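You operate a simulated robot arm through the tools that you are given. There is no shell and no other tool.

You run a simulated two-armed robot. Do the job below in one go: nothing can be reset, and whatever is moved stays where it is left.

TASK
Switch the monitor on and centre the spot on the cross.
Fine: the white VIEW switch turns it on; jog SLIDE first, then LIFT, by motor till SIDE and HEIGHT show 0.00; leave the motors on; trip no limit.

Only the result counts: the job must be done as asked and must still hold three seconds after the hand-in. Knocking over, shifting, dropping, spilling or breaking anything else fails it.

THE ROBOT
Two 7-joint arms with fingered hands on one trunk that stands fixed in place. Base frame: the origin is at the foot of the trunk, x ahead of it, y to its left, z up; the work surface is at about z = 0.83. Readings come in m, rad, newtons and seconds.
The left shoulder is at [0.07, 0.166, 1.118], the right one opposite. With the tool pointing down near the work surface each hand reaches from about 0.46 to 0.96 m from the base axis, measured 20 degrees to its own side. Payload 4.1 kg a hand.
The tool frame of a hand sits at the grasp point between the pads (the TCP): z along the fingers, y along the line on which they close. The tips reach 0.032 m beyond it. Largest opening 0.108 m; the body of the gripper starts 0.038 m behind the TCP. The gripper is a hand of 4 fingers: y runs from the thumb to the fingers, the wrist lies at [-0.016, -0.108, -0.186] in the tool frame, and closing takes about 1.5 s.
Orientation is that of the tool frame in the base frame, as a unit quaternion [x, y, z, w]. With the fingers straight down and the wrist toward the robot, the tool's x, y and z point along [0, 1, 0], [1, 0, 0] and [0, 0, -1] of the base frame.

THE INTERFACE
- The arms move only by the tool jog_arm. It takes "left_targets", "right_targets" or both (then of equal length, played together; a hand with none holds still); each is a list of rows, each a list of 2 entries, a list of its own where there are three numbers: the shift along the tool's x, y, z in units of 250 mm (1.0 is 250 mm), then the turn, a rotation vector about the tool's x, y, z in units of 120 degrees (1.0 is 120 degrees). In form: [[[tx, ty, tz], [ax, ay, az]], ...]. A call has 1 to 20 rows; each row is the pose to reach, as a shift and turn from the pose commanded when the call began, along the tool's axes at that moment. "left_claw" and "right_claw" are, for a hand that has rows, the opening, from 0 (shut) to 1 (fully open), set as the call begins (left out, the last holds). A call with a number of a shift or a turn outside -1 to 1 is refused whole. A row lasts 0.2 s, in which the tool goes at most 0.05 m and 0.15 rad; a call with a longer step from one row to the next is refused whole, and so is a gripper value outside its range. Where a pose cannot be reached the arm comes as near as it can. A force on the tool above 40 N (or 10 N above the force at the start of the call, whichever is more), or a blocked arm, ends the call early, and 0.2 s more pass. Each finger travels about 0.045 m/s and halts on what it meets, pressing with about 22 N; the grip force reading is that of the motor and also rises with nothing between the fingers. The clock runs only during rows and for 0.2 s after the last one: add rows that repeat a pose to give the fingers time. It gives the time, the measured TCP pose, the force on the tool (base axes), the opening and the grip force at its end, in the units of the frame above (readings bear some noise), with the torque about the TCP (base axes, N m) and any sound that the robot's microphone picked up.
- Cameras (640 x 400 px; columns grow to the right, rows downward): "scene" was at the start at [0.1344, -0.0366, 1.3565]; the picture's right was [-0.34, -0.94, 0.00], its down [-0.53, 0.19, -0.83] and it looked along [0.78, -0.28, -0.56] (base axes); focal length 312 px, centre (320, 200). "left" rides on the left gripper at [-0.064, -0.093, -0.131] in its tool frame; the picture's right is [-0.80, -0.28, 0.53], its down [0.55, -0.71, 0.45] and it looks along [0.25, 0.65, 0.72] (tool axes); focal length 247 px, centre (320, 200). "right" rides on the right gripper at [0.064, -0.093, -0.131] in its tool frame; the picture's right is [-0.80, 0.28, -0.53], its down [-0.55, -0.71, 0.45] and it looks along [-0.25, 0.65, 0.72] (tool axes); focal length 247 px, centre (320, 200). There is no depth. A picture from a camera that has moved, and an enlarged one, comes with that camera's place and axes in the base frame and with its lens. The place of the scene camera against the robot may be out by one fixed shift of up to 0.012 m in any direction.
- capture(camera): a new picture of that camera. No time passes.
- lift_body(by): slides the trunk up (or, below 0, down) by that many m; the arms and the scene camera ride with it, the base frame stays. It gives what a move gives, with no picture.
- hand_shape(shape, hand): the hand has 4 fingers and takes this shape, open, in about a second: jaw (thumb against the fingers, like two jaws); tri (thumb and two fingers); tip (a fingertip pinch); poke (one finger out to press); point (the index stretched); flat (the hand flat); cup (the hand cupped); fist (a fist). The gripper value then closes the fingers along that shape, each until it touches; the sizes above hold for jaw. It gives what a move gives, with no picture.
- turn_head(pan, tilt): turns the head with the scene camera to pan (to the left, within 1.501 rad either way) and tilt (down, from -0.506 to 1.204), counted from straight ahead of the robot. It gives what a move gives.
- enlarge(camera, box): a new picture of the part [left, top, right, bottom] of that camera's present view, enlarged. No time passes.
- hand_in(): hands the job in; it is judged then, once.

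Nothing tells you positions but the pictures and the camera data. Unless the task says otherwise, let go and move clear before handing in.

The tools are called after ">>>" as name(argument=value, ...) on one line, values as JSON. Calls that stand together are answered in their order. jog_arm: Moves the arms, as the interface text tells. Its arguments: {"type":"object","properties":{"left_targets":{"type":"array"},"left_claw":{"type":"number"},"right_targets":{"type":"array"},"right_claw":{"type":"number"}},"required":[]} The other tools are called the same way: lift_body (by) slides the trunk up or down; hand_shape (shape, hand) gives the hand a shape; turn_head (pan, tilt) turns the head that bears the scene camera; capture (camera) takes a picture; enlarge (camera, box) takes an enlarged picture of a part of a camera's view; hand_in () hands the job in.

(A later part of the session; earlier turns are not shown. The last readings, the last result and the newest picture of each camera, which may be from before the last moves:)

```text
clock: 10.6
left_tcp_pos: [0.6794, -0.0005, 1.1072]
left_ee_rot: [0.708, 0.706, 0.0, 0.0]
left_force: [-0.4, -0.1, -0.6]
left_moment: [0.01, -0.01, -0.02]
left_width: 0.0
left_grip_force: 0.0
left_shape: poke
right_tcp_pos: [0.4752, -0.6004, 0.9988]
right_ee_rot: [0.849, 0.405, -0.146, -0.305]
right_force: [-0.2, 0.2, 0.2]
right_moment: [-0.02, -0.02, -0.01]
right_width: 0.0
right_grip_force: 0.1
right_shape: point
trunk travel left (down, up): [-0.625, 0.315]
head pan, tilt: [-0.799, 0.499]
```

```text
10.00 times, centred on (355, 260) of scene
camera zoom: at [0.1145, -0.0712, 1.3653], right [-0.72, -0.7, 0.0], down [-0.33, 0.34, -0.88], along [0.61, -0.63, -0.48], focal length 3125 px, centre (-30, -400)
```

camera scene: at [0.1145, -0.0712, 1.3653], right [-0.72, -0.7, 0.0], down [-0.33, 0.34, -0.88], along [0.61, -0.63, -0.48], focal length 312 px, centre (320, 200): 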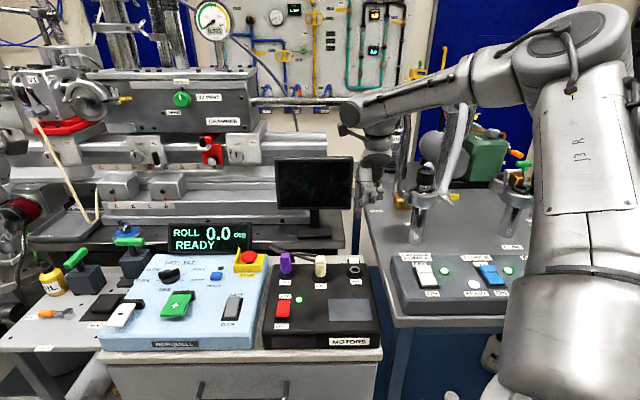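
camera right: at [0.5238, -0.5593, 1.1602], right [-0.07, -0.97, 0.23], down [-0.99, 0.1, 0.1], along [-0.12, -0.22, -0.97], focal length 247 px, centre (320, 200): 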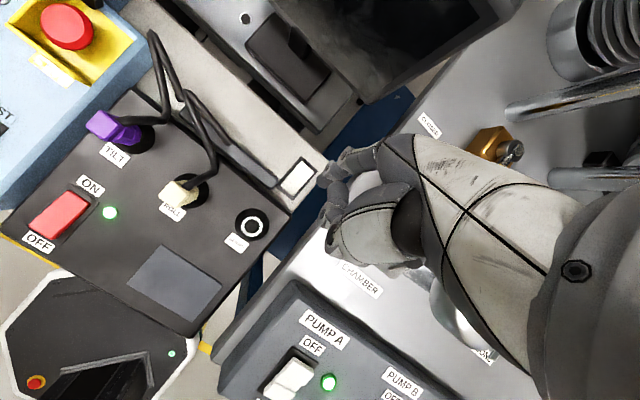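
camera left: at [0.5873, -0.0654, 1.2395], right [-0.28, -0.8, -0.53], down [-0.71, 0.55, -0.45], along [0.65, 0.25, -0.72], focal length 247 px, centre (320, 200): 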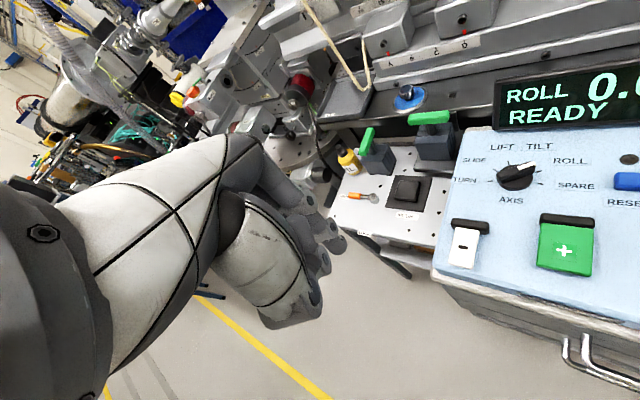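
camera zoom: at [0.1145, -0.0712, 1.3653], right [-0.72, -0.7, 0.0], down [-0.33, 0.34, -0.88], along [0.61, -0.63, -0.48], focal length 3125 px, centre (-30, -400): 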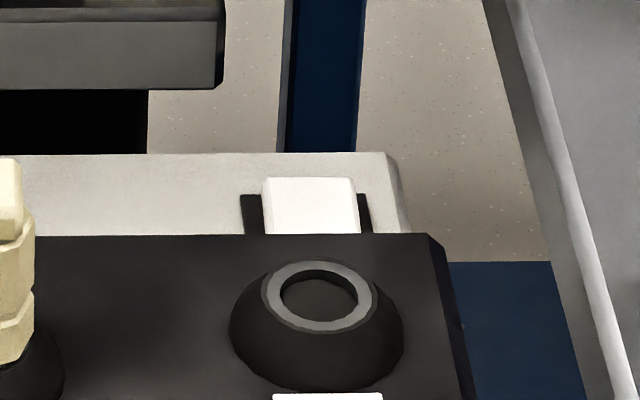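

The rear end of the rocker stands proud, so that is the end to press, near (0.522, -0.622). I'll lower the fingertip to about 4 cm above it and check.

>>> jog_arm(right_targets=[[[-0.0016, 0.097, 0.093], [0, 0, 0]], [[-0.0033, 0.193, 0.187], [0, 0, 0]], [[-0.005, 0.29, 0.28], [0, 0, 0]]])

>>> capture(camera="right")

>>> enlarge(camera="right", box=[260, 140, 360, 220])

>>> enlarge(camera="scene", box=[320, 170, 420, 290])

```text
clock: 11.4
left_tcp_pos: [0.68, -0.0012, 1.1053]
left_ee_rot: [0.707, 0.707, 0.0, 0.0]
left_force: [0.4, -0.2, -0.6]
left_moment: [-0.02, 0.0, -0.01]
left_width: 0.0
left_grip_force: 0.3
left_shape: poke
right_tcp_pos: [0.4832, -0.6099, 0.8974]
right_ee_rot: [0.85, 0.405, -0.145, -0.306]
right_force: [-0.5, -0.2, 0.0]
right_moment: [-0.01, 0.04, -0.03]
right_width: 0.0
right_grip_force: 0.1
right_shape: point
trunk travel left (down, up): [-0.625, 0.315]
head pan, tilt: [-0.799, 0.499]
```

```text
taken
camera right: at [0.5326, -0.5686, 1.0591], right [-0.07, -0.97, 0.23], down [-0.99, 0.09, 0.11], along [-0.12, -0.22, -0.97], focal length 247 px, centre (320, 200)
```

right: 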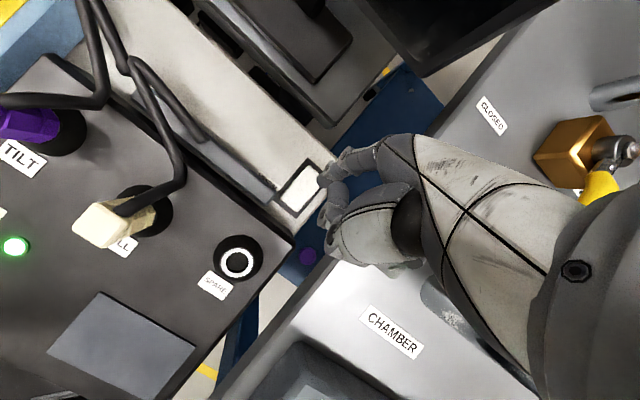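

```text
5.00 times, centred on (310, 180) of right
camera zoom: at [0.5326, -0.5686, 1.0591], right [-0.07, -0.97, 0.23], down [-0.99, 0.09, 0.11], along [-0.12, -0.22, -0.97], focal length 1235 px, centre (370, 300)
```

zoom: 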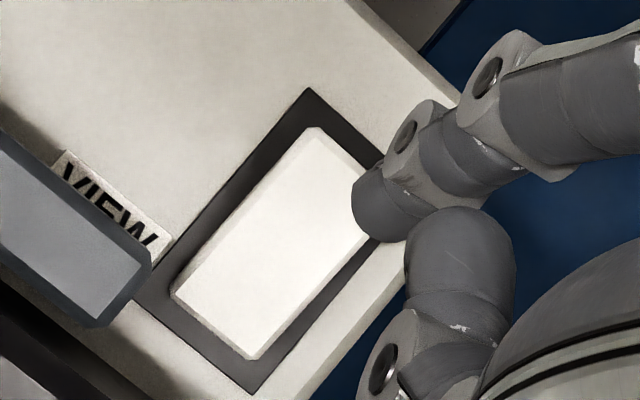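

```text
3.33 times, centred on (370, 230) of scene
camera zoom: at [0.1157, -0.0721, 1.3651], right [-0.72, -0.7, 0.0], down [-0.33, 0.34, -0.88], along [0.61, -0.63, -0.48], focal length 1042 px, centre (153, 100)
```

zoom: 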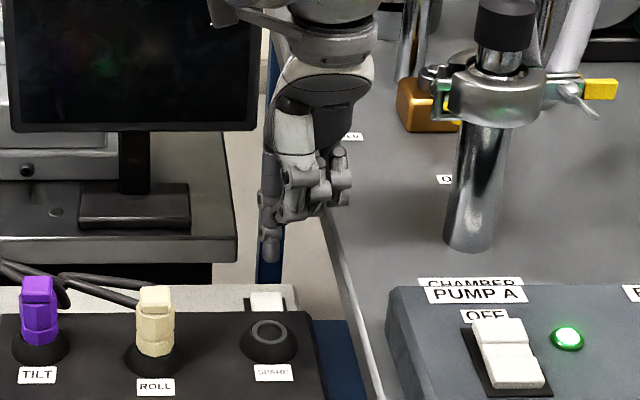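

>>> jog_arm(right_targets=[[[0, 0.0255, 0.0308], [0, 0, 0]], [[0, 0.051, 0.0616], [0, 0, 0]], [[0, 0.0637, 0.077], [0, 0, 0]]])

>>> enlarge(camera="right", box=[260, 140, 360, 220])

>>> enlarge(camera="scene", box=[330, 200, 400, 280])

```text
clock: 12.2
left_tcp_pos: [0.6791, -0.0006, 1.1078]
left_ee_rot: [0.707, 0.707, 0.0, 0.0]
left_force: [0.3, 0.5, -0.3]
left_moment: [-0.03, 0.0, 0.01]
left_width: 0.0001
left_grip_force: 0.1
left_shape: poke
right_tcp_pos: [0.4815, -0.6098, 0.8738]
right_ee_rot: [0.849, 0.406, -0.147, -0.305]
right_force: [-0.4, 0.0, 0.1]
right_moment: [0.02, -0.02, 0.01]
right_width: 0.0
right_grip_force: 0.1
right_shape: point
trunk travel left (down, up): [-0.625, 0.315]
head pan, tilt: [-0.799, 0.499]
```

```text
5.00 times, centred on (310, 180) of right
camera zoom: at [0.5315, -0.5679, 1.0352], right [-0.07, -0.97, 0.23], down [-0.99, 0.1, 0.11], along [-0.12, -0.22, -0.97], focal length 1235 px, centre (370, 300)
```

zoom: 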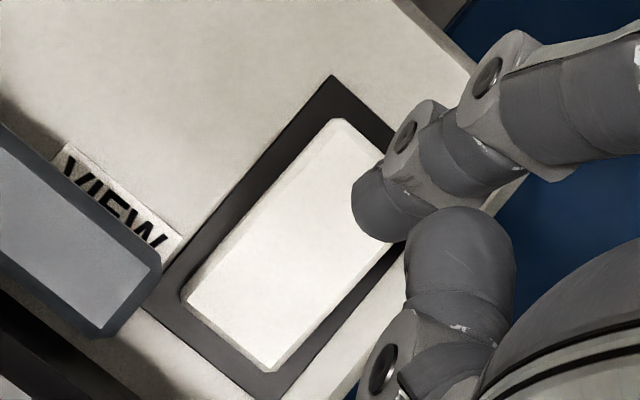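

```text
5.00 times, centred on (365, 240) of scene
camera zoom: at [0.1148, -0.0712, 1.3653], right [-0.72, -0.7, 0.0], down [-0.33, 0.34, -0.88], along [0.61, -0.63, -0.48], focal length 1562 px, centre (95, 0)
```

zoom: 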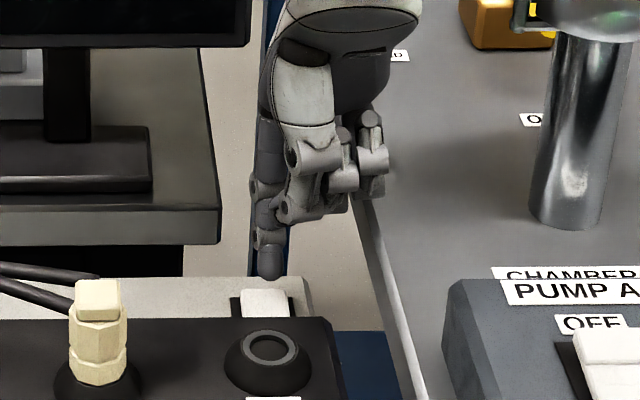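

>>> jog_arm(right_targets=[[[0, 0.0102, 0.0123], [0, 0, 0]], [[0, 0.0204, 0.0246], [0, 0, 0]]])

>>> enlarge(camera="right", box=[260, 140, 360, 220])

>>> enlarge(camera="scene", box=[330, 200, 400, 280])

```text
clock: 12.8
left_tcp_pos: [0.6799, -0.0002, 1.1064]
left_ee_rot: [0.707, 0.707, -0.001, 0.0]
left_force: [-0.2, -0.1, -0.2]
left_moment: [0.03, -0.01, 0.01]
left_width: 0.0
left_grip_force: 0.0
left_shape: poke
right_tcp_pos: [0.4824, -0.6106, 0.8661]
right_ee_rot: [0.849, 0.405, -0.145, -0.306]
right_force: [-0.6, -0.7, 0.3]
right_moment: [0.01, 0.02, -0.02]
right_width: 0.0
right_grip_force: 0.1
right_shape: point
trunk travel left (down, up): [-0.625, 0.315]
head pan, tilt: [-0.799, 0.499]
```

```text
5.00 times, centred on (310, 180) of right
camera zoom: at [0.5319, -0.5677, 1.0271], right [-0.07, -0.97, 0.23], down [-0.99, 0.09, 0.1], along [-0.12, -0.22, -0.97], focal length 1235 px, centre (370, 300)
```

zoom: 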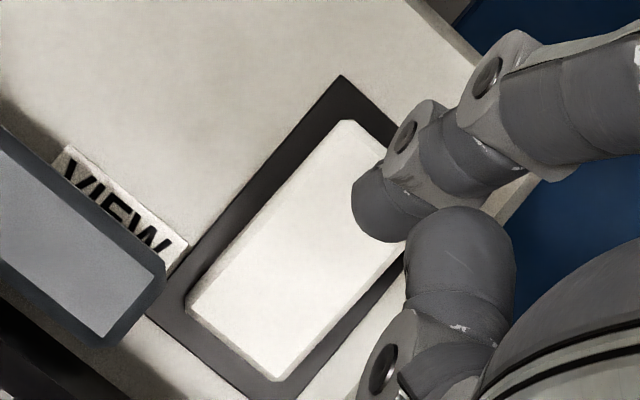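

```text
5.00 times, centred on (365, 240) of scene
camera zoom: at [0.1151, -0.0713, 1.3652], right [-0.72, -0.7, 0.0], down [-0.33, 0.34, -0.88], along [0.61, -0.63, -0.48], focal length 1562 px, centre (95, 0)
```

zoom: 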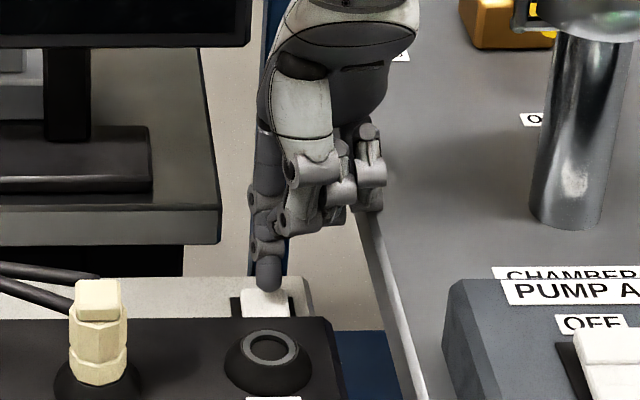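

>>> jog_arm(right_targets=[[[0, 0.0102, 0.0123], [0, 0, 0]], [[0, 0.0204, 0.0246], [0, 0, 0]], [[0, 0.028, 0.0339], [0, 0, 0]]])

>>> enlarge(camera="right", box=[260, 140, 360, 220])

>>> enlarge(camera="scene", box=[330, 200, 400, 280])

>>> enlarge(camera="scene", box=[250, 140, 370, 240])

```text
clock: 13.6
left_tcp_pos: [0.6807, 0.0038, 1.1073]
left_ee_rot: [0.706, 0.708, -0.001, 0.001]
left_force: [0.3, 0.2, -0.1]
left_moment: [0.03, 0.03, -0.02]
left_width: 0.0002
left_grip_force: 0.2
left_shape: poke
right_tcp_pos: [0.4843, -0.6066, 0.8586]
right_ee_rot: [0.849, 0.406, -0.145, -0.304]
right_force: [11.4, 3.9, 19.8]
right_moment: [-0.84, 0.16, 0.4]
right_width: 0.1038
right_grip_force: 0.2
right_shape: point
trunk travel left (down, up): [-0.625, 0.315]
head pan, tilt: [-0.799, 0.499]
```

```text
5.00 times, centred on (310, 180) of right
camera zoom: at [0.5331, -0.5638, 1.0193], right [-0.07, -0.97, 0.23], down [-0.99, 0.09, 0.1], along [-0.12, -0.22, -0.97], focal length 1235 px, centre (370, 300)
```

zoom: 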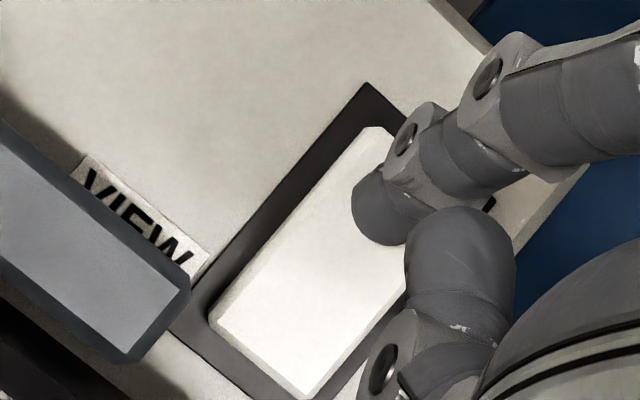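

```text
5.00 times, centred on (365, 240) of scene
camera zoom: at [0.1148, -0.0675, 1.3657], right [-0.72, -0.7, 0.0], down [-0.33, 0.34, -0.88], along [0.61, -0.63, -0.48], focal length 1562 px, centre (95, 0)
```

zoom: 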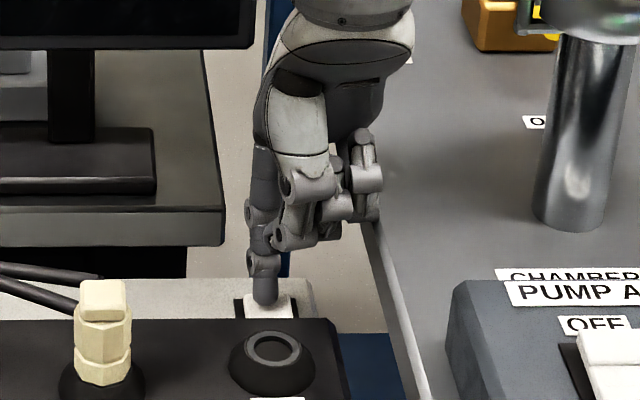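

```text
4.00 times, centred on (310, 190) of scene
camera zoom: at [0.1148, -0.0675, 1.3657], right [-0.72, -0.7, 0.0], down [-0.33, 0.34, -0.88], along [0.61, -0.63, -0.48], focal length 1250 px, centre (360, 240)
```

zoom: 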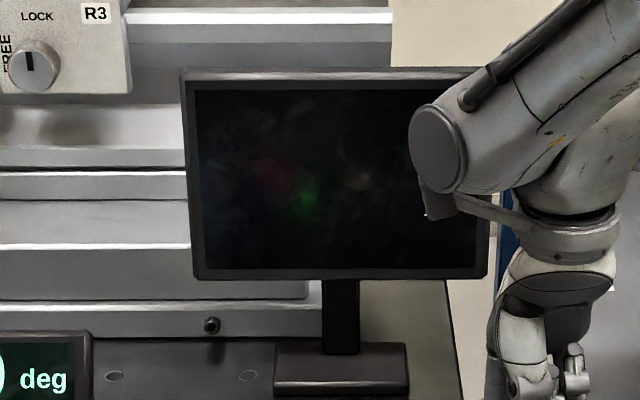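

Contact: about 20 N up with a sideways part, the robot has swayed 4 mm and the monitor is still dark. Before pushing more I'll check whether anything else of the arm is touching.

>>> capture(camera="scene")

>>> capture(camera="right")

>>> capture(camera="left")

>>> enlarge(camera="scene", box=[350, 220, 400, 280])

```text
taken
camera scene: at [0.1148, -0.0675, 1.3657], right [-0.72, -0.7, 0.0], down [-0.33, 0.34, -0.88], along [0.61, -0.63, -0.48], focal length 312 px, centre (320, 200)
```

scene: 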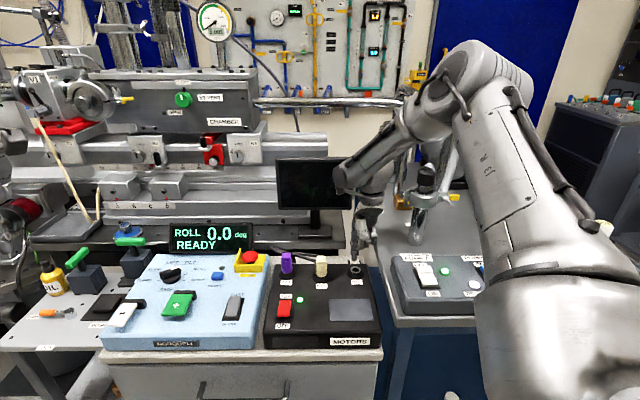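

```text
taken
camera right: at [0.5331, -0.5638, 1.0193], right [-0.07, -0.97, 0.23], down [-0.99, 0.09, 0.1], along [-0.12, -0.22, -0.97], focal length 247 px, centre (320, 200)
```

right: 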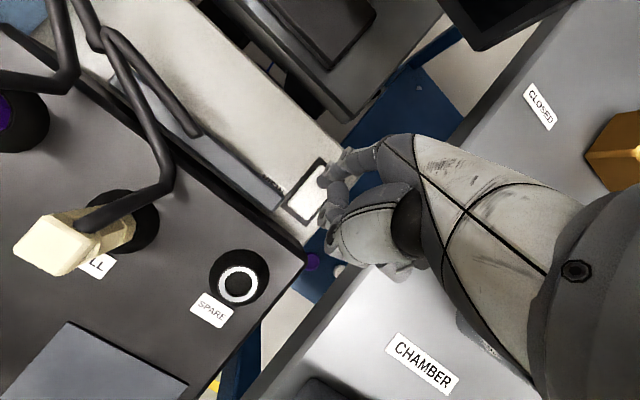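

```text
taken
camera left: at [0.5874, -0.0613, 1.24], right [-0.28, -0.8, -0.53], down [-0.71, 0.55, -0.45], along [0.65, 0.25, -0.72], focal length 247 px, centre (320, 200)
```

left: 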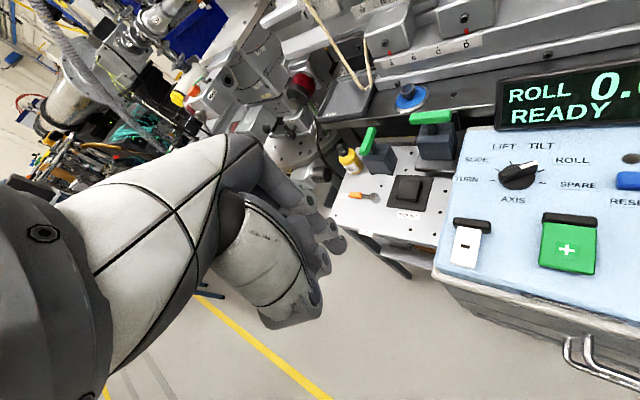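

```text
6.67 times, centred on (375, 250) of scene
camera zoom: at [0.1148, -0.0675, 1.3657], right [-0.72, -0.7, 0.0], down [-0.33, 0.34, -0.88], along [0.61, -0.63, -0.48], focal length 2083 px, centre (-47, -133)
```

zoom: 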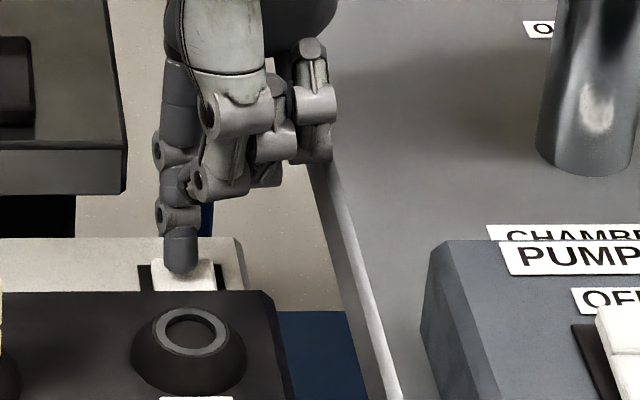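

The torque reading puts that contact about 4 cm to the right of the finger: a folded finger is resting on the pump table's edge (top at about z=0.857), not on the switch. I'll back off upward at once and roll the hand about 25° so its right side lifts clear.

>>> jog_arm(right_targets=[[[0, -0.051, -0.0617], [0, 0, 0]], [[0, -0.102, -0.123], [0, 0, 0]], [[0, -0.153, -0.185], [0, 0, 0]], [[0, -0.178, -0.216], [0, -0.0401, 0.0332]], [[0, -0.178, -0.216], [0, -0.0802, 0.0664]], [[0, -0.178, -0.216], [0, -0.1204, 0.0996]], [[0, -0.178, -0.216], [0, -0.1605, 0.1328]]])

>>> capture(camera="right")

>>> capture(camera="scene")

>>> enlarge(camera="scene", box=[330, 170, 430, 290])

```text
clock: 15.2
left_tcp_pos: [0.6808, -0.0004, 1.1066]
left_ee_rot: [0.707, 0.707, 0.0, 0.0]
left_force: [0.1, 1.4, -0.2]
left_moment: [0.0, -0.01, -0.02]
left_width: 0.0001
left_grip_force: 0.1
left_shape: poke
right_tcp_pos: [0.4818, -0.6099, 0.9242]
right_ee_rot: [0.86, 0.329, -0.328, -0.211]
right_force: [0.3, -0.1, 0.0]
right_moment: [0.0, 0.0, -0.01]
right_width: 0.1037
right_grip_force: 0.0
right_shape: point
trunk travel left (down, up): [-0.625, 0.315]
head pan, tilt: [-0.799, 0.499]
```

```text
taken
camera right: at [0.5712, -0.5194, 1.0435], right [0.04, -0.84, 0.55], down [-0.93, 0.17, 0.33], along [-0.37, -0.52, -0.77], focal length 247 px, centre (320, 200)
```

right: 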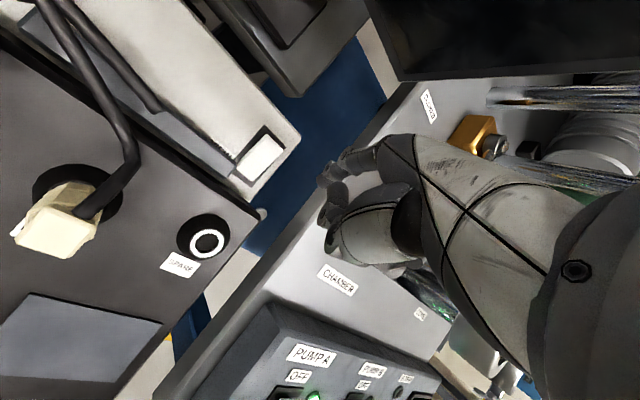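

```text
taken
camera scene: at [0.1157, -0.0706, 1.3652], right [-0.72, -0.7, 0.0], down [-0.33, 0.34, -0.88], along [0.61, -0.63, -0.48], focal length 312 px, centre (320, 200)
```

scene: 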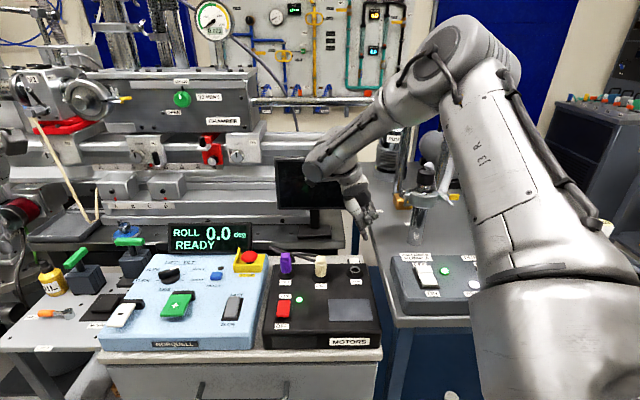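

```text
3.33 times, centred on (380, 230) of scene
camera zoom: at [0.1157, -0.0706, 1.3652], right [-0.72, -0.7, 0.0], down [-0.33, 0.34, -0.88], along [0.61, -0.63, -0.48], focal length 1042 px, centre (120, 100)
```

zoom: 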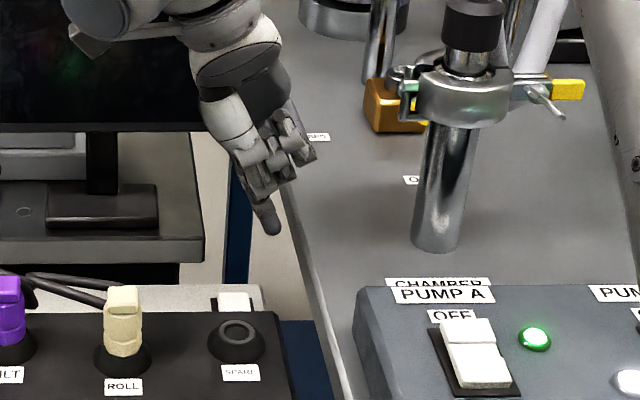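

The hand now leans so the finger points down and to the right, with the folded fingers lifted. I'll bring the tip back left over the rear end of the rocker, about 4 cm above.

>>> jog_arm(right_targets=[[[0.074, 0.007, 0.0066], [0, 0, 0]], [[0.1484, 0.0144, 0.0132], [0, 0, 0]]])

>>> capture(camera="right")

>>> enlarge(camera="right", box=[260, 140, 360, 220])

>>> enlarge(camera="scene", box=[330, 190, 410, 280])

```text
clock: 15.8
left_tcp_pos: [0.6797, -0.0007, 1.1065]
left_ee_rot: [0.707, 0.707, 0.0, 0.001]
left_force: [0.0, -0.2, 0.2]
left_moment: [0.01, -0.01, 0.0]
left_width: 0.0001
left_grip_force: 0.1
left_shape: poke
right_tcp_pos: [0.5028, -0.5851, 0.906]
right_ee_rot: [0.861, 0.329, -0.326, -0.212]
right_force: [0.2, -0.7, -1.3]
right_moment: [0.01, -0.04, 0.02]
right_width: 0.1036
right_grip_force: 0.1
right_shape: point
trunk travel left (down, up): [-0.625, 0.315]
head pan, tilt: [-0.799, 0.499]
```

```text
taken
camera right: at [0.5913, -0.4961, 1.0238], right [0.04, -0.84, 0.55], down [-0.93, 0.17, 0.33], along [-0.37, -0.52, -0.77], focal length 247 px, centre (320, 200)
```

right: 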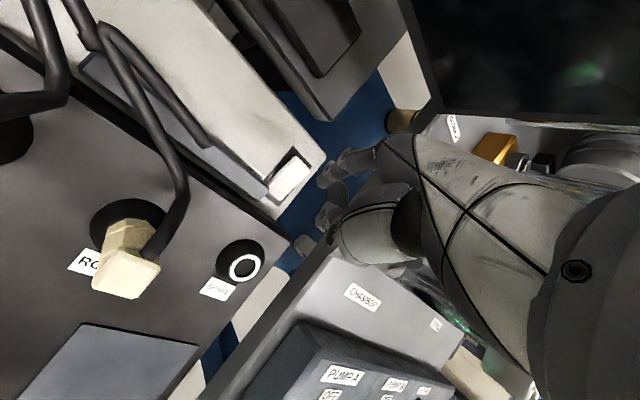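

```text
5.00 times, centred on (310, 180) of right
camera zoom: at [0.5913, -0.4961, 1.0238], right [0.04, -0.84, 0.55], down [-0.93, 0.17, 0.33], along [-0.37, -0.52, -0.77], focal length 1235 px, centre (370, 300)
```

zoom: 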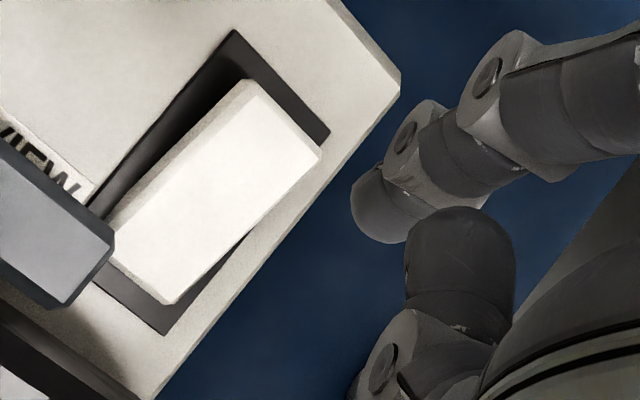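

```text
4.44 times, centred on (370, 235) of scene
camera zoom: at [0.1153, -0.0716, 1.3652], right [-0.72, -0.7, 0.0], down [-0.33, 0.34, -0.88], along [0.61, -0.63, -0.48], focal length 1389 px, centre (98, 44)
```

zoom: 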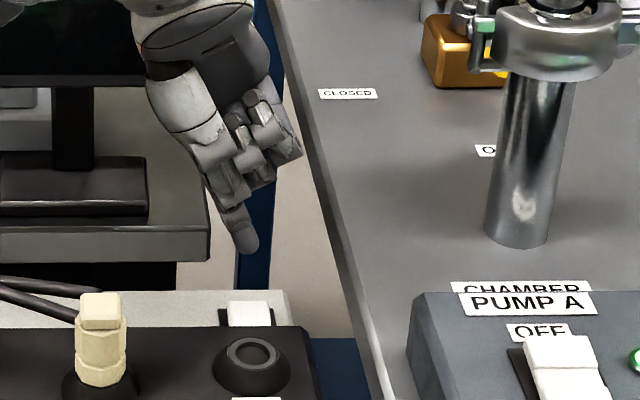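

>>> jog_arm(right_targets=[[[0.0254, 0.0347, 0.0419], [0, 0, 0]], [[0.0507, 0.0693, 0.0838], [0, 0, 0]]])

>>> enlarge(camera="right", box=[260, 140, 360, 220])

>>> enlarge(camera="scene", box=[330, 190, 410, 280])

```text
clock: 16.4
left_tcp_pos: [0.6797, -0.0006, 1.1068]
left_ee_rot: [0.707, 0.707, 0.0, 0.0]
left_force: [-0.8, -0.2, 0.4]
left_moment: [0.0, -0.02, 0.03]
left_width: 0.0
left_grip_force: 0.0
left_shape: poke
right_tcp_pos: [0.4913, -0.5826, 0.8844]
right_ee_rot: [0.86, 0.331, -0.327, -0.21]
right_force: [0.4, 0.4, 0.4]
right_moment: [0.01, 0.02, 0.01]
right_width: 0.1035
right_grip_force: 0.0
right_shape: point
right hand out of reach, approached as far as the arm can: row 1, 2
trunk travel left (down, up): [-0.625, 0.315]
head pan, tilt: [-0.799, 0.499]
```

```text
5.00 times, centred on (310, 180) of right
camera zoom: at [0.5782, -0.4932, 1.0031], right [0.04, -0.84, 0.55], down [-0.93, 0.17, 0.32], along [-0.36, -0.52, -0.77], focal length 1235 px, centre (370, 300)
```

zoom: 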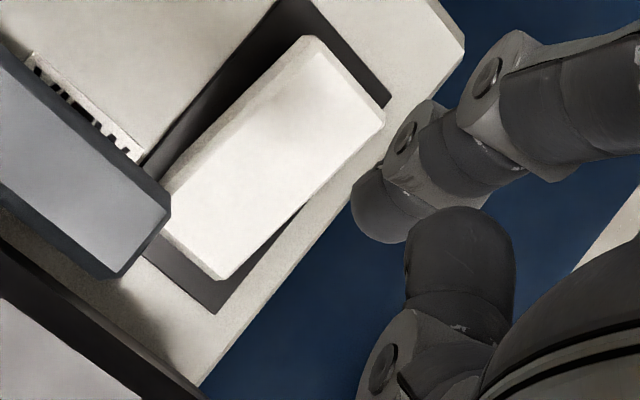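

```text
4.44 times, centred on (370, 235) of scene
camera zoom: at [0.1146, -0.0716, 1.3653], right [-0.72, -0.7, 0.0], down [-0.33, 0.34, -0.88], along [0.61, -0.63, -0.48], focal length 1389 px, centre (98, 44)
```

zoom: 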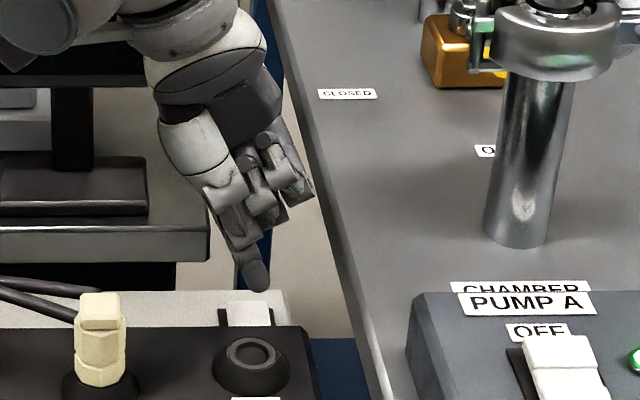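

That pose ran out of arm reach about 1 cm short. I'll raise both hands 6 cm and lower the trunk by the same amount, so the arm keeps its comfortable posture at the lower height.

>>> jog_arm(right_targets=[[[-0.034, -0.046, -0.056], [0, 0, 0]], [[-0.068, -0.092, -0.112], [0, 0, 0]], [[-0.101, -0.139, -0.168], [0, 0, 0]]], left_targets=[[[0, 0, -0.08], [0, 0, 0]], [[0, 0, -0.16], [0, 0, 0]], [[0, 0, -0.24], [0, 0, 0]]])

>>> lift_body(by=-0.06)

>>> capture(camera="scene")

>>> enlarge(camera="right", box=[240, 120, 360, 220])

```text
clock: 17.2
left_tcp_pos: [0.6788, -0.0005, 1.1675]
left_ee_rot: [0.707, 0.707, 0.001, 0.0]
left_force: [0.0, 0.0, -0.2]
left_moment: [-0.01, -0.04, -0.01]
left_width: 0.0
left_grip_force: 0.1
left_shape: poke
right_tcp_pos: [0.489, -0.582, 0.9447]
right_ee_rot: [0.86, 0.329, -0.327, -0.212]
right_force: [-0.8, -0.1, 0.5]
right_moment: [-0.02, 0.0, 0.0]
right_width: 0.1038
right_grip_force: 0.1
right_shape: point
trunk travel left (down, up): [-0.625, 0.315]
head pan, tilt: [-0.799, 0.499]
```

```text
clock: 18.2
left_tcp_pos: [0.6796, -0.0013, 1.106]
left_ee_rot: [0.708, 0.707, 0.0, 0.0]
left_force: [0.4, 0.0, 0.0]
left_moment: [0.06, -0.05, -0.01]
left_width: 0.0
left_grip_force: 0.1
left_shape: poke
right_tcp_pos: [0.4886, -0.5817, 0.8843]
right_ee_rot: [0.86, 0.33, -0.327, -0.21]
right_force: [0.7, 0.0, -0.3]
right_moment: [-0.02, -0.04, 0.01]
right_width: 0.1037
right_grip_force: 0.1
right_shape: point
trunk travel left (down, up): [-0.565, 0.375]
head pan, tilt: [-0.799, 0.499]
```

```text
taken
camera scene: at [0.1144, -0.0713, 1.3053], right [-0.72, -0.7, 0.0], down [-0.33, 0.34, -0.88], along [0.61, -0.63, -0.48], focal length 312 px, centre (320, 200)
```

scene: 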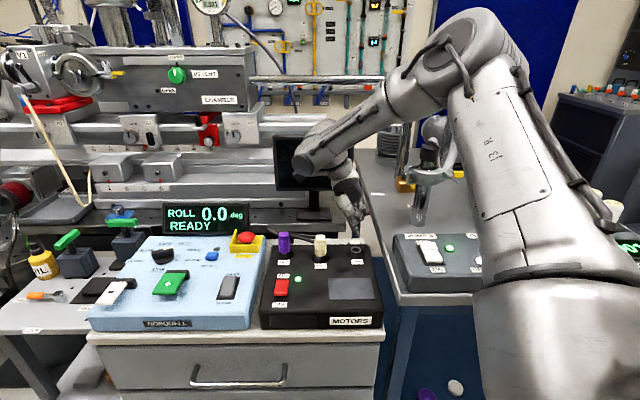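

```text
4.00 times, centred on (300, 170) of right
camera zoom: at [0.578, -0.4926, 1.0033], right [0.04, -0.84, 0.55], down [-0.93, 0.17, 0.33], along [-0.37, -0.52, -0.77], focal length 988 px, centre (400, 320)
```

zoom: 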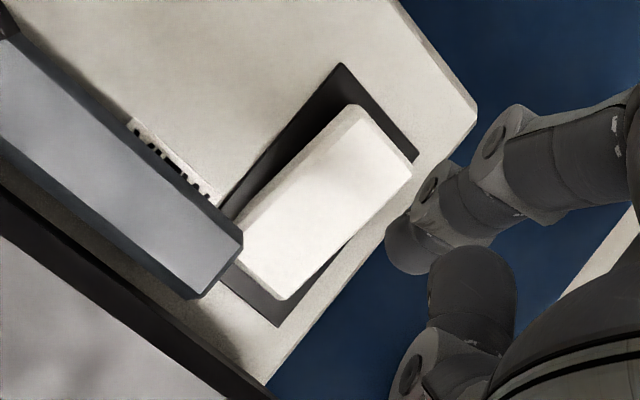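

>>> jog_arm(right_targets=[[[0.0198, 0.0344, -0.0405], [0, 0, 0]], [[0.0333, 0.0529, -0.0182], [0, 0, 0]]])

>>> enlarge(camera="right", box=[240, 120, 360, 220])

>>> enlarge(camera="scene", box=[320, 170, 400, 270])

```text
clock: 18.8
left_tcp_pos: [0.6795, -0.0018, 1.1076]
left_ee_rot: [0.707, 0.707, 0.0, -0.001]
left_force: [-0.3, 0.2, 0.3]
left_moment: [-0.02, -0.04, 0.01]
left_width: 0.0
left_grip_force: 0.1
left_shape: poke
right_tcp_pos: [0.5039, -0.5872, 0.8764]
right_ee_rot: [0.86, 0.33, -0.327, -0.211]
right_force: [-0.8, -0.5, -0.3]
right_moment: [0.02, -0.05, -0.03]
right_width: 0.1037
right_grip_force: 0.1
right_shape: point
trunk travel left (down, up): [-0.565, 0.375]
head pan, tilt: [-0.799, 0.499]
```

```text
4.00 times, centred on (300, 170) of right
camera zoom: at [0.5917, -0.4971, 0.9956], right [0.04, -0.84, 0.55], down [-0.93, 0.17, 0.33], along [-0.37, -0.52, -0.77], focal length 988 px, centre (400, 320)
```

zoom: 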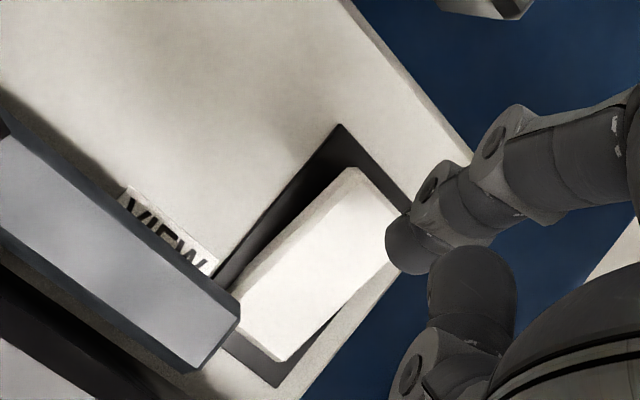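

```text
4.00 times, centred on (360, 220) of scene
camera zoom: at [0.1143, -0.0717, 1.3053], right [-0.72, -0.7, 0.0], down [-0.33, 0.34, -0.88], along [0.61, -0.63, -0.48], focal length 1250 px, centre (160, 120)
```

zoom: 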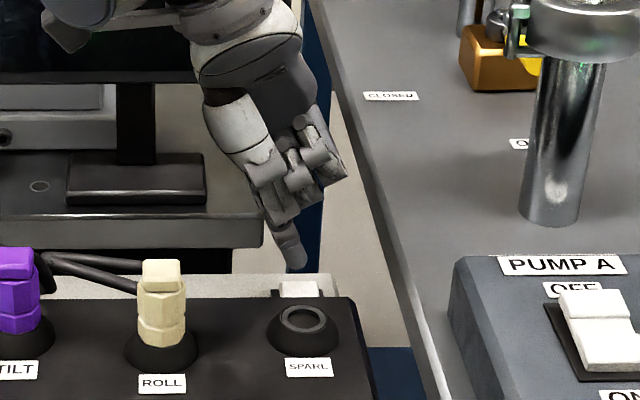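

>>> jog_arm(right_targets=[[[0.0101, 0.0139, 0.0167], [0, 0, 0]], [[0.0169, 0.0231, 0.0279], [0, 0, 0]], [[0.0237, 0.0323, 0.0391], [0, 0, 0]]])

>>> enlarge(camera="right", box=[240, 120, 360, 220])

>>> enlarge(camera="scene", box=[320, 170, 400, 270])

```text
clock: 19.6
left_tcp_pos: [0.6808, -0.0009, 1.1075]
left_ee_rot: [0.707, 0.707, 0.0, 0.0]
left_force: [0.4, 0.3, 0.5]
left_moment: [0.01, 0.0, 0.02]
left_width: 0.0
left_grip_force: 0.0
left_shape: poke
right_tcp_pos: [0.5041, -0.5863, 0.8629]
right_ee_rot: [0.86, 0.33, -0.326, -0.212]
right_force: [0.3, -1.2, 0.3]
right_moment: [-0.03, 0.03, 0.03]
right_width: 0.1038
right_grip_force: 0.1
right_shape: point
trunk travel left (down, up): [-0.565, 0.375]
head pan, tilt: [-0.799, 0.499]
```

```text
4.00 times, centred on (300, 170) of right
camera zoom: at [0.5921, -0.4968, 0.9813], right [0.04, -0.84, 0.55], down [-0.93, 0.17, 0.33], along [-0.37, -0.52, -0.77], focal length 988 px, centre (400, 320)
```

zoom: 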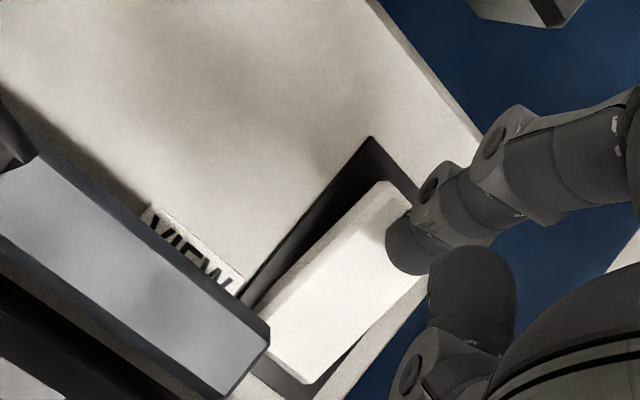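

```text
4.00 times, centred on (360, 220) of scene
camera zoom: at [0.1149, -0.0714, 1.3053], right [-0.72, -0.7, 0.0], down [-0.33, 0.34, -0.88], along [0.61, -0.63, -0.48], focal length 1250 px, centre (160, 120)
```

zoom: 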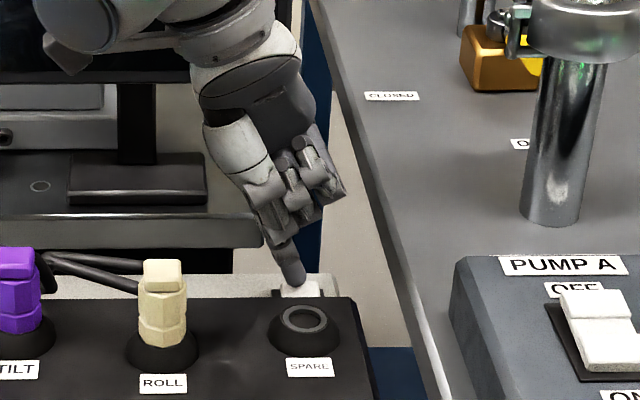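

>>> jog_arm(right_targets=[[[0.0068, 0.0092, 0.0112], [0, 0, 0]], [[0.0118, 0.0162, 0.0195], [0, 0, 0]]])

>>> enlarge(camera="right", box=[240, 120, 360, 220])

>>> enlarge(camera="scene", box=[260, 100, 420, 270])

```text
clock: 20.2
left_tcp_pos: [0.6803, -0.0011, 1.108]
left_ee_rot: [0.707, 0.707, 0.0, 0.001]
left_force: [0.1, -0.6, -0.1]
left_moment: [-0.01, 0.0, -0.02]
left_width: 0.0002
left_grip_force: 0.1
left_shape: poke
right_tcp_pos: [0.5046, -0.5861, 0.8565]
right_ee_rot: [0.86, 0.329, -0.327, -0.212]
right_force: [-0.2, 0.0, 1.2]
right_moment: [-0.05, -0.03, 0.03]
right_width: 0.104
right_grip_force: 0.1
right_shape: point
trunk travel left (down, up): [-0.565, 0.375]
head pan, tilt: [-0.799, 0.499]
```

```text
4.00 times, centred on (300, 170) of right
camera zoom: at [0.592, -0.4964, 0.9743], right [0.04, -0.84, 0.55], down [-0.93, 0.17, 0.33], along [-0.37, -0.52, -0.77], focal length 988 px, centre (400, 320)
```

zoom: 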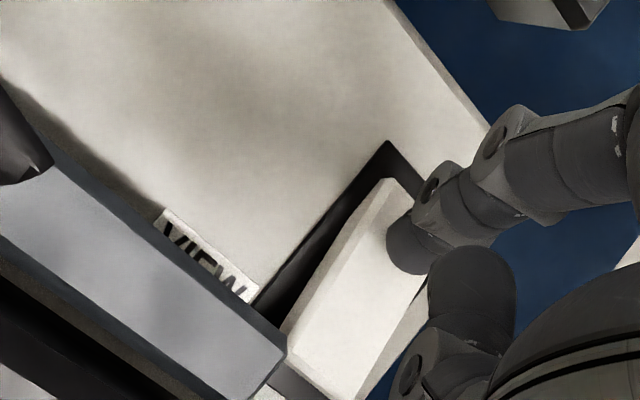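

```text
2.35 times, centred on (340, 185) of scene
camera zoom: at [0.1146, -0.071, 1.3053], right [-0.72, -0.7, 0.0], down [-0.33, 0.34, -0.88], along [0.61, -0.63, -0.48], focal length 735 px, centre (273, 235)
```

zoom: 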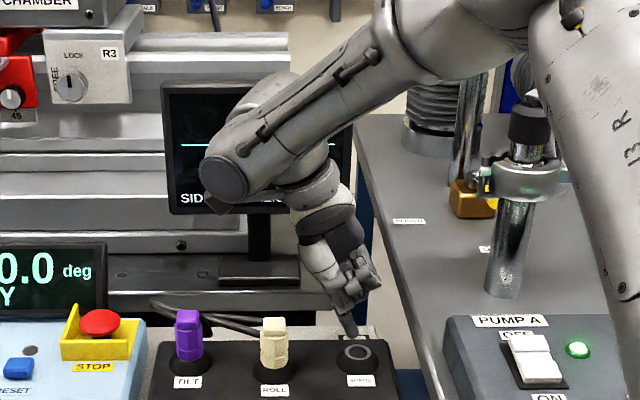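

The rocker flipped and the monitor lit up ("SID…" visible). I'll lift straight up off the switch and then pull the hand back toward the robot.

>>> jog_arm(right_targets=[[[-0.05, -0.07, -0.084], [0, 0, 0]], [[-0.101, -0.139, -0.168], [0, 0, 0]], [[-0.152, -0.208, -0.251], [0, 0, 0]], [[-0.203, -0.277, -0.335], [0, 0, 0]]])

>>> capture(camera="scene")

>>> capture(camera="right")

```text
clock: 21.2
left_tcp_pos: [0.6799, 0.0002, 1.1064]
left_ee_rot: [0.707, 0.707, 0.0, -0.001]
left_force: [-0.1, 0.6, -0.3]
left_moment: [0.01, 0.01, 0.0]
left_width: 0.0001
left_grip_force: 0.1
left_shape: poke
right_tcp_pos: [0.5031, -0.5863, 0.975]
right_ee_rot: [0.861, 0.329, -0.326, -0.211]
right_force: [-0.2, -0.4, 0.0]
right_moment: [0.02, -0.04, 0.0]
right_width: 0.1036
right_grip_force: 0.1
right_shape: point
trunk travel left (down, up): [-0.565, 0.375]
head pan, tilt: [-0.799, 0.499]
```

```text
taken
camera scene: at [0.1142, -0.0709, 1.3053], right [-0.72, -0.7, 0.0], down [-0.33, 0.34, -0.88], along [0.61, -0.63, -0.48], focal length 312 px, centre (320, 200)
```

scene: 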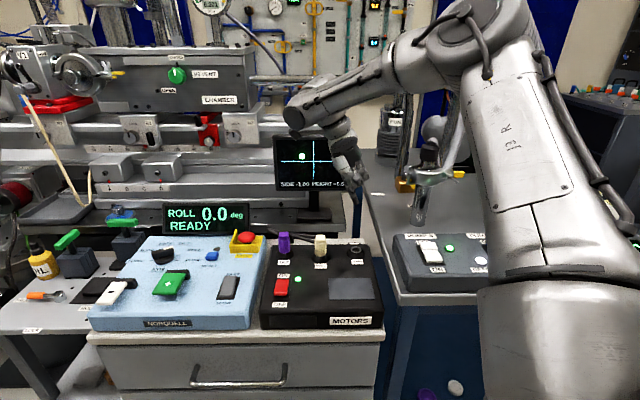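

```text
taken
camera right: at [0.5916, -0.4964, 1.0945], right [0.04, -0.84, 0.55], down [-0.93, 0.17, 0.33], along [-0.37, -0.52, -0.77], focal length 247 px, centre (320, 200)
```

right: 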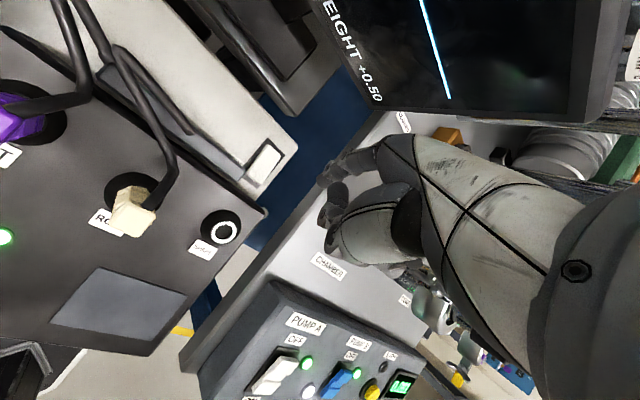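

The monitor is on and reads something like SIDE -1.00, HEIGHT +0.50. I'll withdraw the right hand up and back while undoing the roll, then read the monitor properly.

>>> jog_arm(right_targets=[[[-0.026, -0.173, -0.013], [0, 0.0401, -0.0332]], [[-0.052, -0.346, -0.026], [0, 0.0802, -0.0664]], [[-0.078, -0.519, -0.039], [0, 0.1204, -0.0996]], [[-0.1036, -0.692, -0.052], [0, 0.1605, -0.1328]]])

>>> jog_arm(right_targets=[[[0, 0, 0], [-0.066, 0, 0]], [[0, 0, 0], [-0.132, 0, 0]], [[0, 0, 0], [-0.198, 0, 0]], [[0, 0, 0], [-0.264, 0, 0]], [[0, 0, 0], [-0.33, 0, 0]]])

>>> turn_head(pan=-0.5, tilt=0.5)

>>> capture(camera="scene")

>>> capture(camera="right")

```text
clock: 22.2
left_tcp_pos: [0.678, -0.0017, 1.1095]
left_ee_rot: [0.707, 0.707, 0.001, 0.0]
left_force: [0.2, -0.1, -0.6]
left_moment: [0.04, -0.01, 0.04]
left_width: 0.0
left_grip_force: 0.1
left_shape: poke
right_tcp_pos: [0.4215, -0.4869, 1.0967]
right_ee_rot: [0.849, 0.406, -0.145, -0.306]
right_force: [-1.1, 0.5, 0.4]
right_moment: [-0.04, -0.02, -0.03]
right_width: 0.1037
right_grip_force: 0.1
right_shape: point
trunk travel left (down, up): [-0.565, 0.375]
head pan, tilt: [-0.799, 0.499]
```

```text
clock: 23.4
left_tcp_pos: [0.6806, -0.0001, 1.1085]
left_ee_rot: [0.707, 0.708, 0.0, 0.0]
left_force: [0.9, 0.3, 1.1]
left_moment: [0.01, 0.04, 0.01]
left_width: 0.0
left_grip_force: 0.1
left_shape: poke
right_tcp_pos: [0.423, -0.4871, 1.0965]
right_ee_rot: [0.903, 0.43, 0.001, 0.001]
right_force: [-0.3, -0.4, 0.0]
right_moment: [-0.01, -0.02, 0.04]
right_width: 0.1037
right_grip_force: 0.1
right_shape: point
trunk travel left (down, up): [-0.565, 0.375]
head pan, tilt: [-0.799, 0.499]
```

```text
clock: 24.2
left_tcp_pos: [0.6793, -0.0017, 1.1064]
left_ee_rot: [0.707, 0.707, 0.0, 0.0]
left_force: [-0.1, 0.6, -0.2]
left_moment: [0.02, 0.01, -0.03]
left_width: 0.0
left_grip_force: 0.1
left_shape: poke
right_tcp_pos: [0.4239, -0.4884, 1.0945]
right_ee_rot: [0.903, 0.43, 0.0, 0.0]
right_force: [0.2, 0.5, 0.3]
right_moment: [0.01, -0.03, 0.03]
right_width: 0.1036
right_grip_force: 0.1
right_shape: point
trunk travel left (down, up): [-0.565, 0.375]
head pan, tilt: [-0.499, 0.499]
```

```text
taken
camera scene: at [0.1311, -0.0499, 1.3052], right [-0.48, -0.88, 0.0], down [-0.42, 0.23, -0.88], along [0.77, -0.42, -0.48], focal length 312 px, centre (320, 200)
```

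scene: 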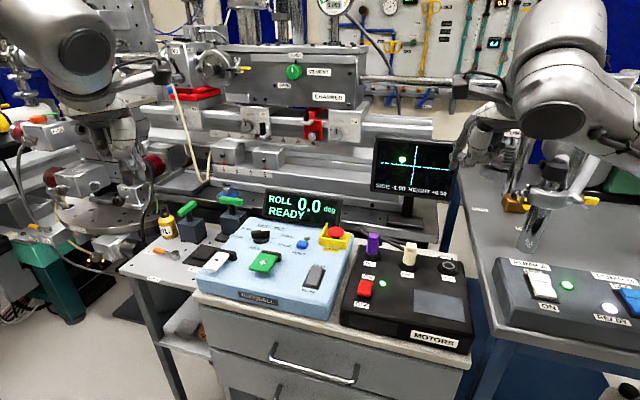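

```text
taken
camera right: at [0.3914, -0.3792, 1.2272], right [-0.28, -0.8, 0.53], down [-0.89, 0.02, -0.45], along [0.35, -0.6, -0.72], focal length 247 px, centre (320, 200)
```

right: 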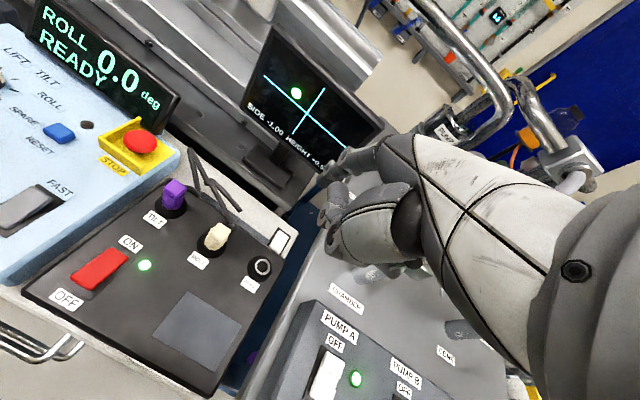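

>>> enlarge(camera="scene", box=[360, 130, 470, 200])

>>> enlarge(camera="scene", box=[220, 200, 360, 300])

>>> enlarge(camera="left", box=[420, 120, 640, 300])

>>> enlarge(camera="right", box=[0, 140, 120, 260])

```text
5.71 times, centred on (415, 165) of scene
camera zoom: at [0.1311, -0.0499, 1.3052], right [-0.48, -0.88, 0.0], down [-0.42, 0.23, -0.88], along [0.77, -0.42, -0.48], focal length 1786 px, centre (-223, 400)
```

zoom: 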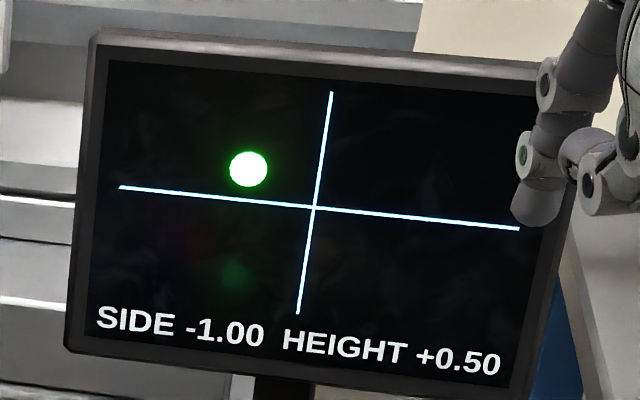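

```text
4.00 times, centred on (290, 250) of scene
camera zoom: at [0.1311, -0.0499, 1.3052], right [-0.48, -0.88, 0.0], down [-0.42, 0.23, -0.88], along [0.77, -0.42, -0.48], focal length 1250 px, centre (440, 0)
```

zoom: 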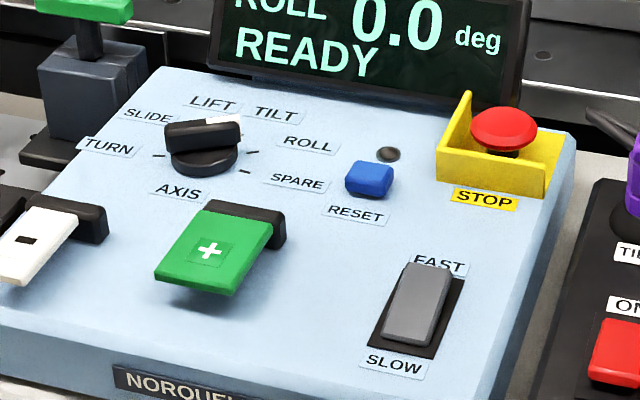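

```text
2.22 times, centred on (530, 210) of left
camera zoom: at [0.5878, -0.0658, 1.24], right [-0.28, -0.8, -0.53], down [-0.71, 0.55, -0.45], along [0.65, 0.25, -0.72], focal length 549 px, centre (-147, 178)
```

zoom: 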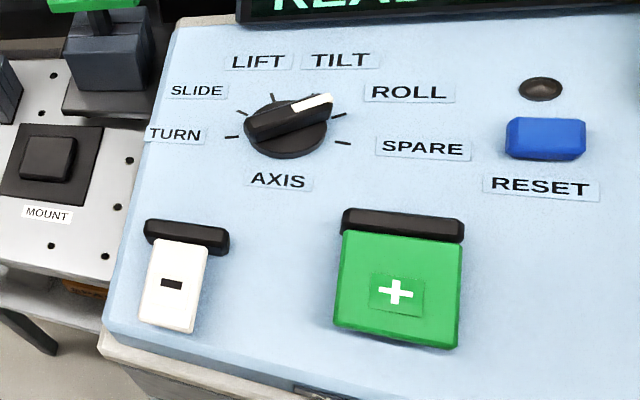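

```text
3.33 times, centred on (60, 200) of right
camera zoom: at [0.3914, -0.3792, 1.2272], right [-0.28, -0.8, 0.53], down [-0.89, 0.02, -0.45], along [0.35, -0.6, -0.72], focal length 823 px, centre (1187, 200)
```

zoom: 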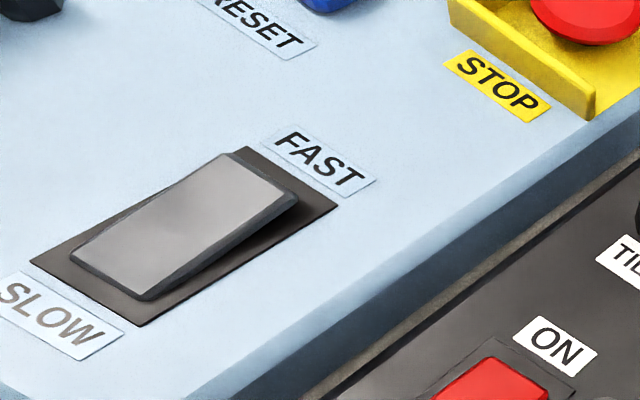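

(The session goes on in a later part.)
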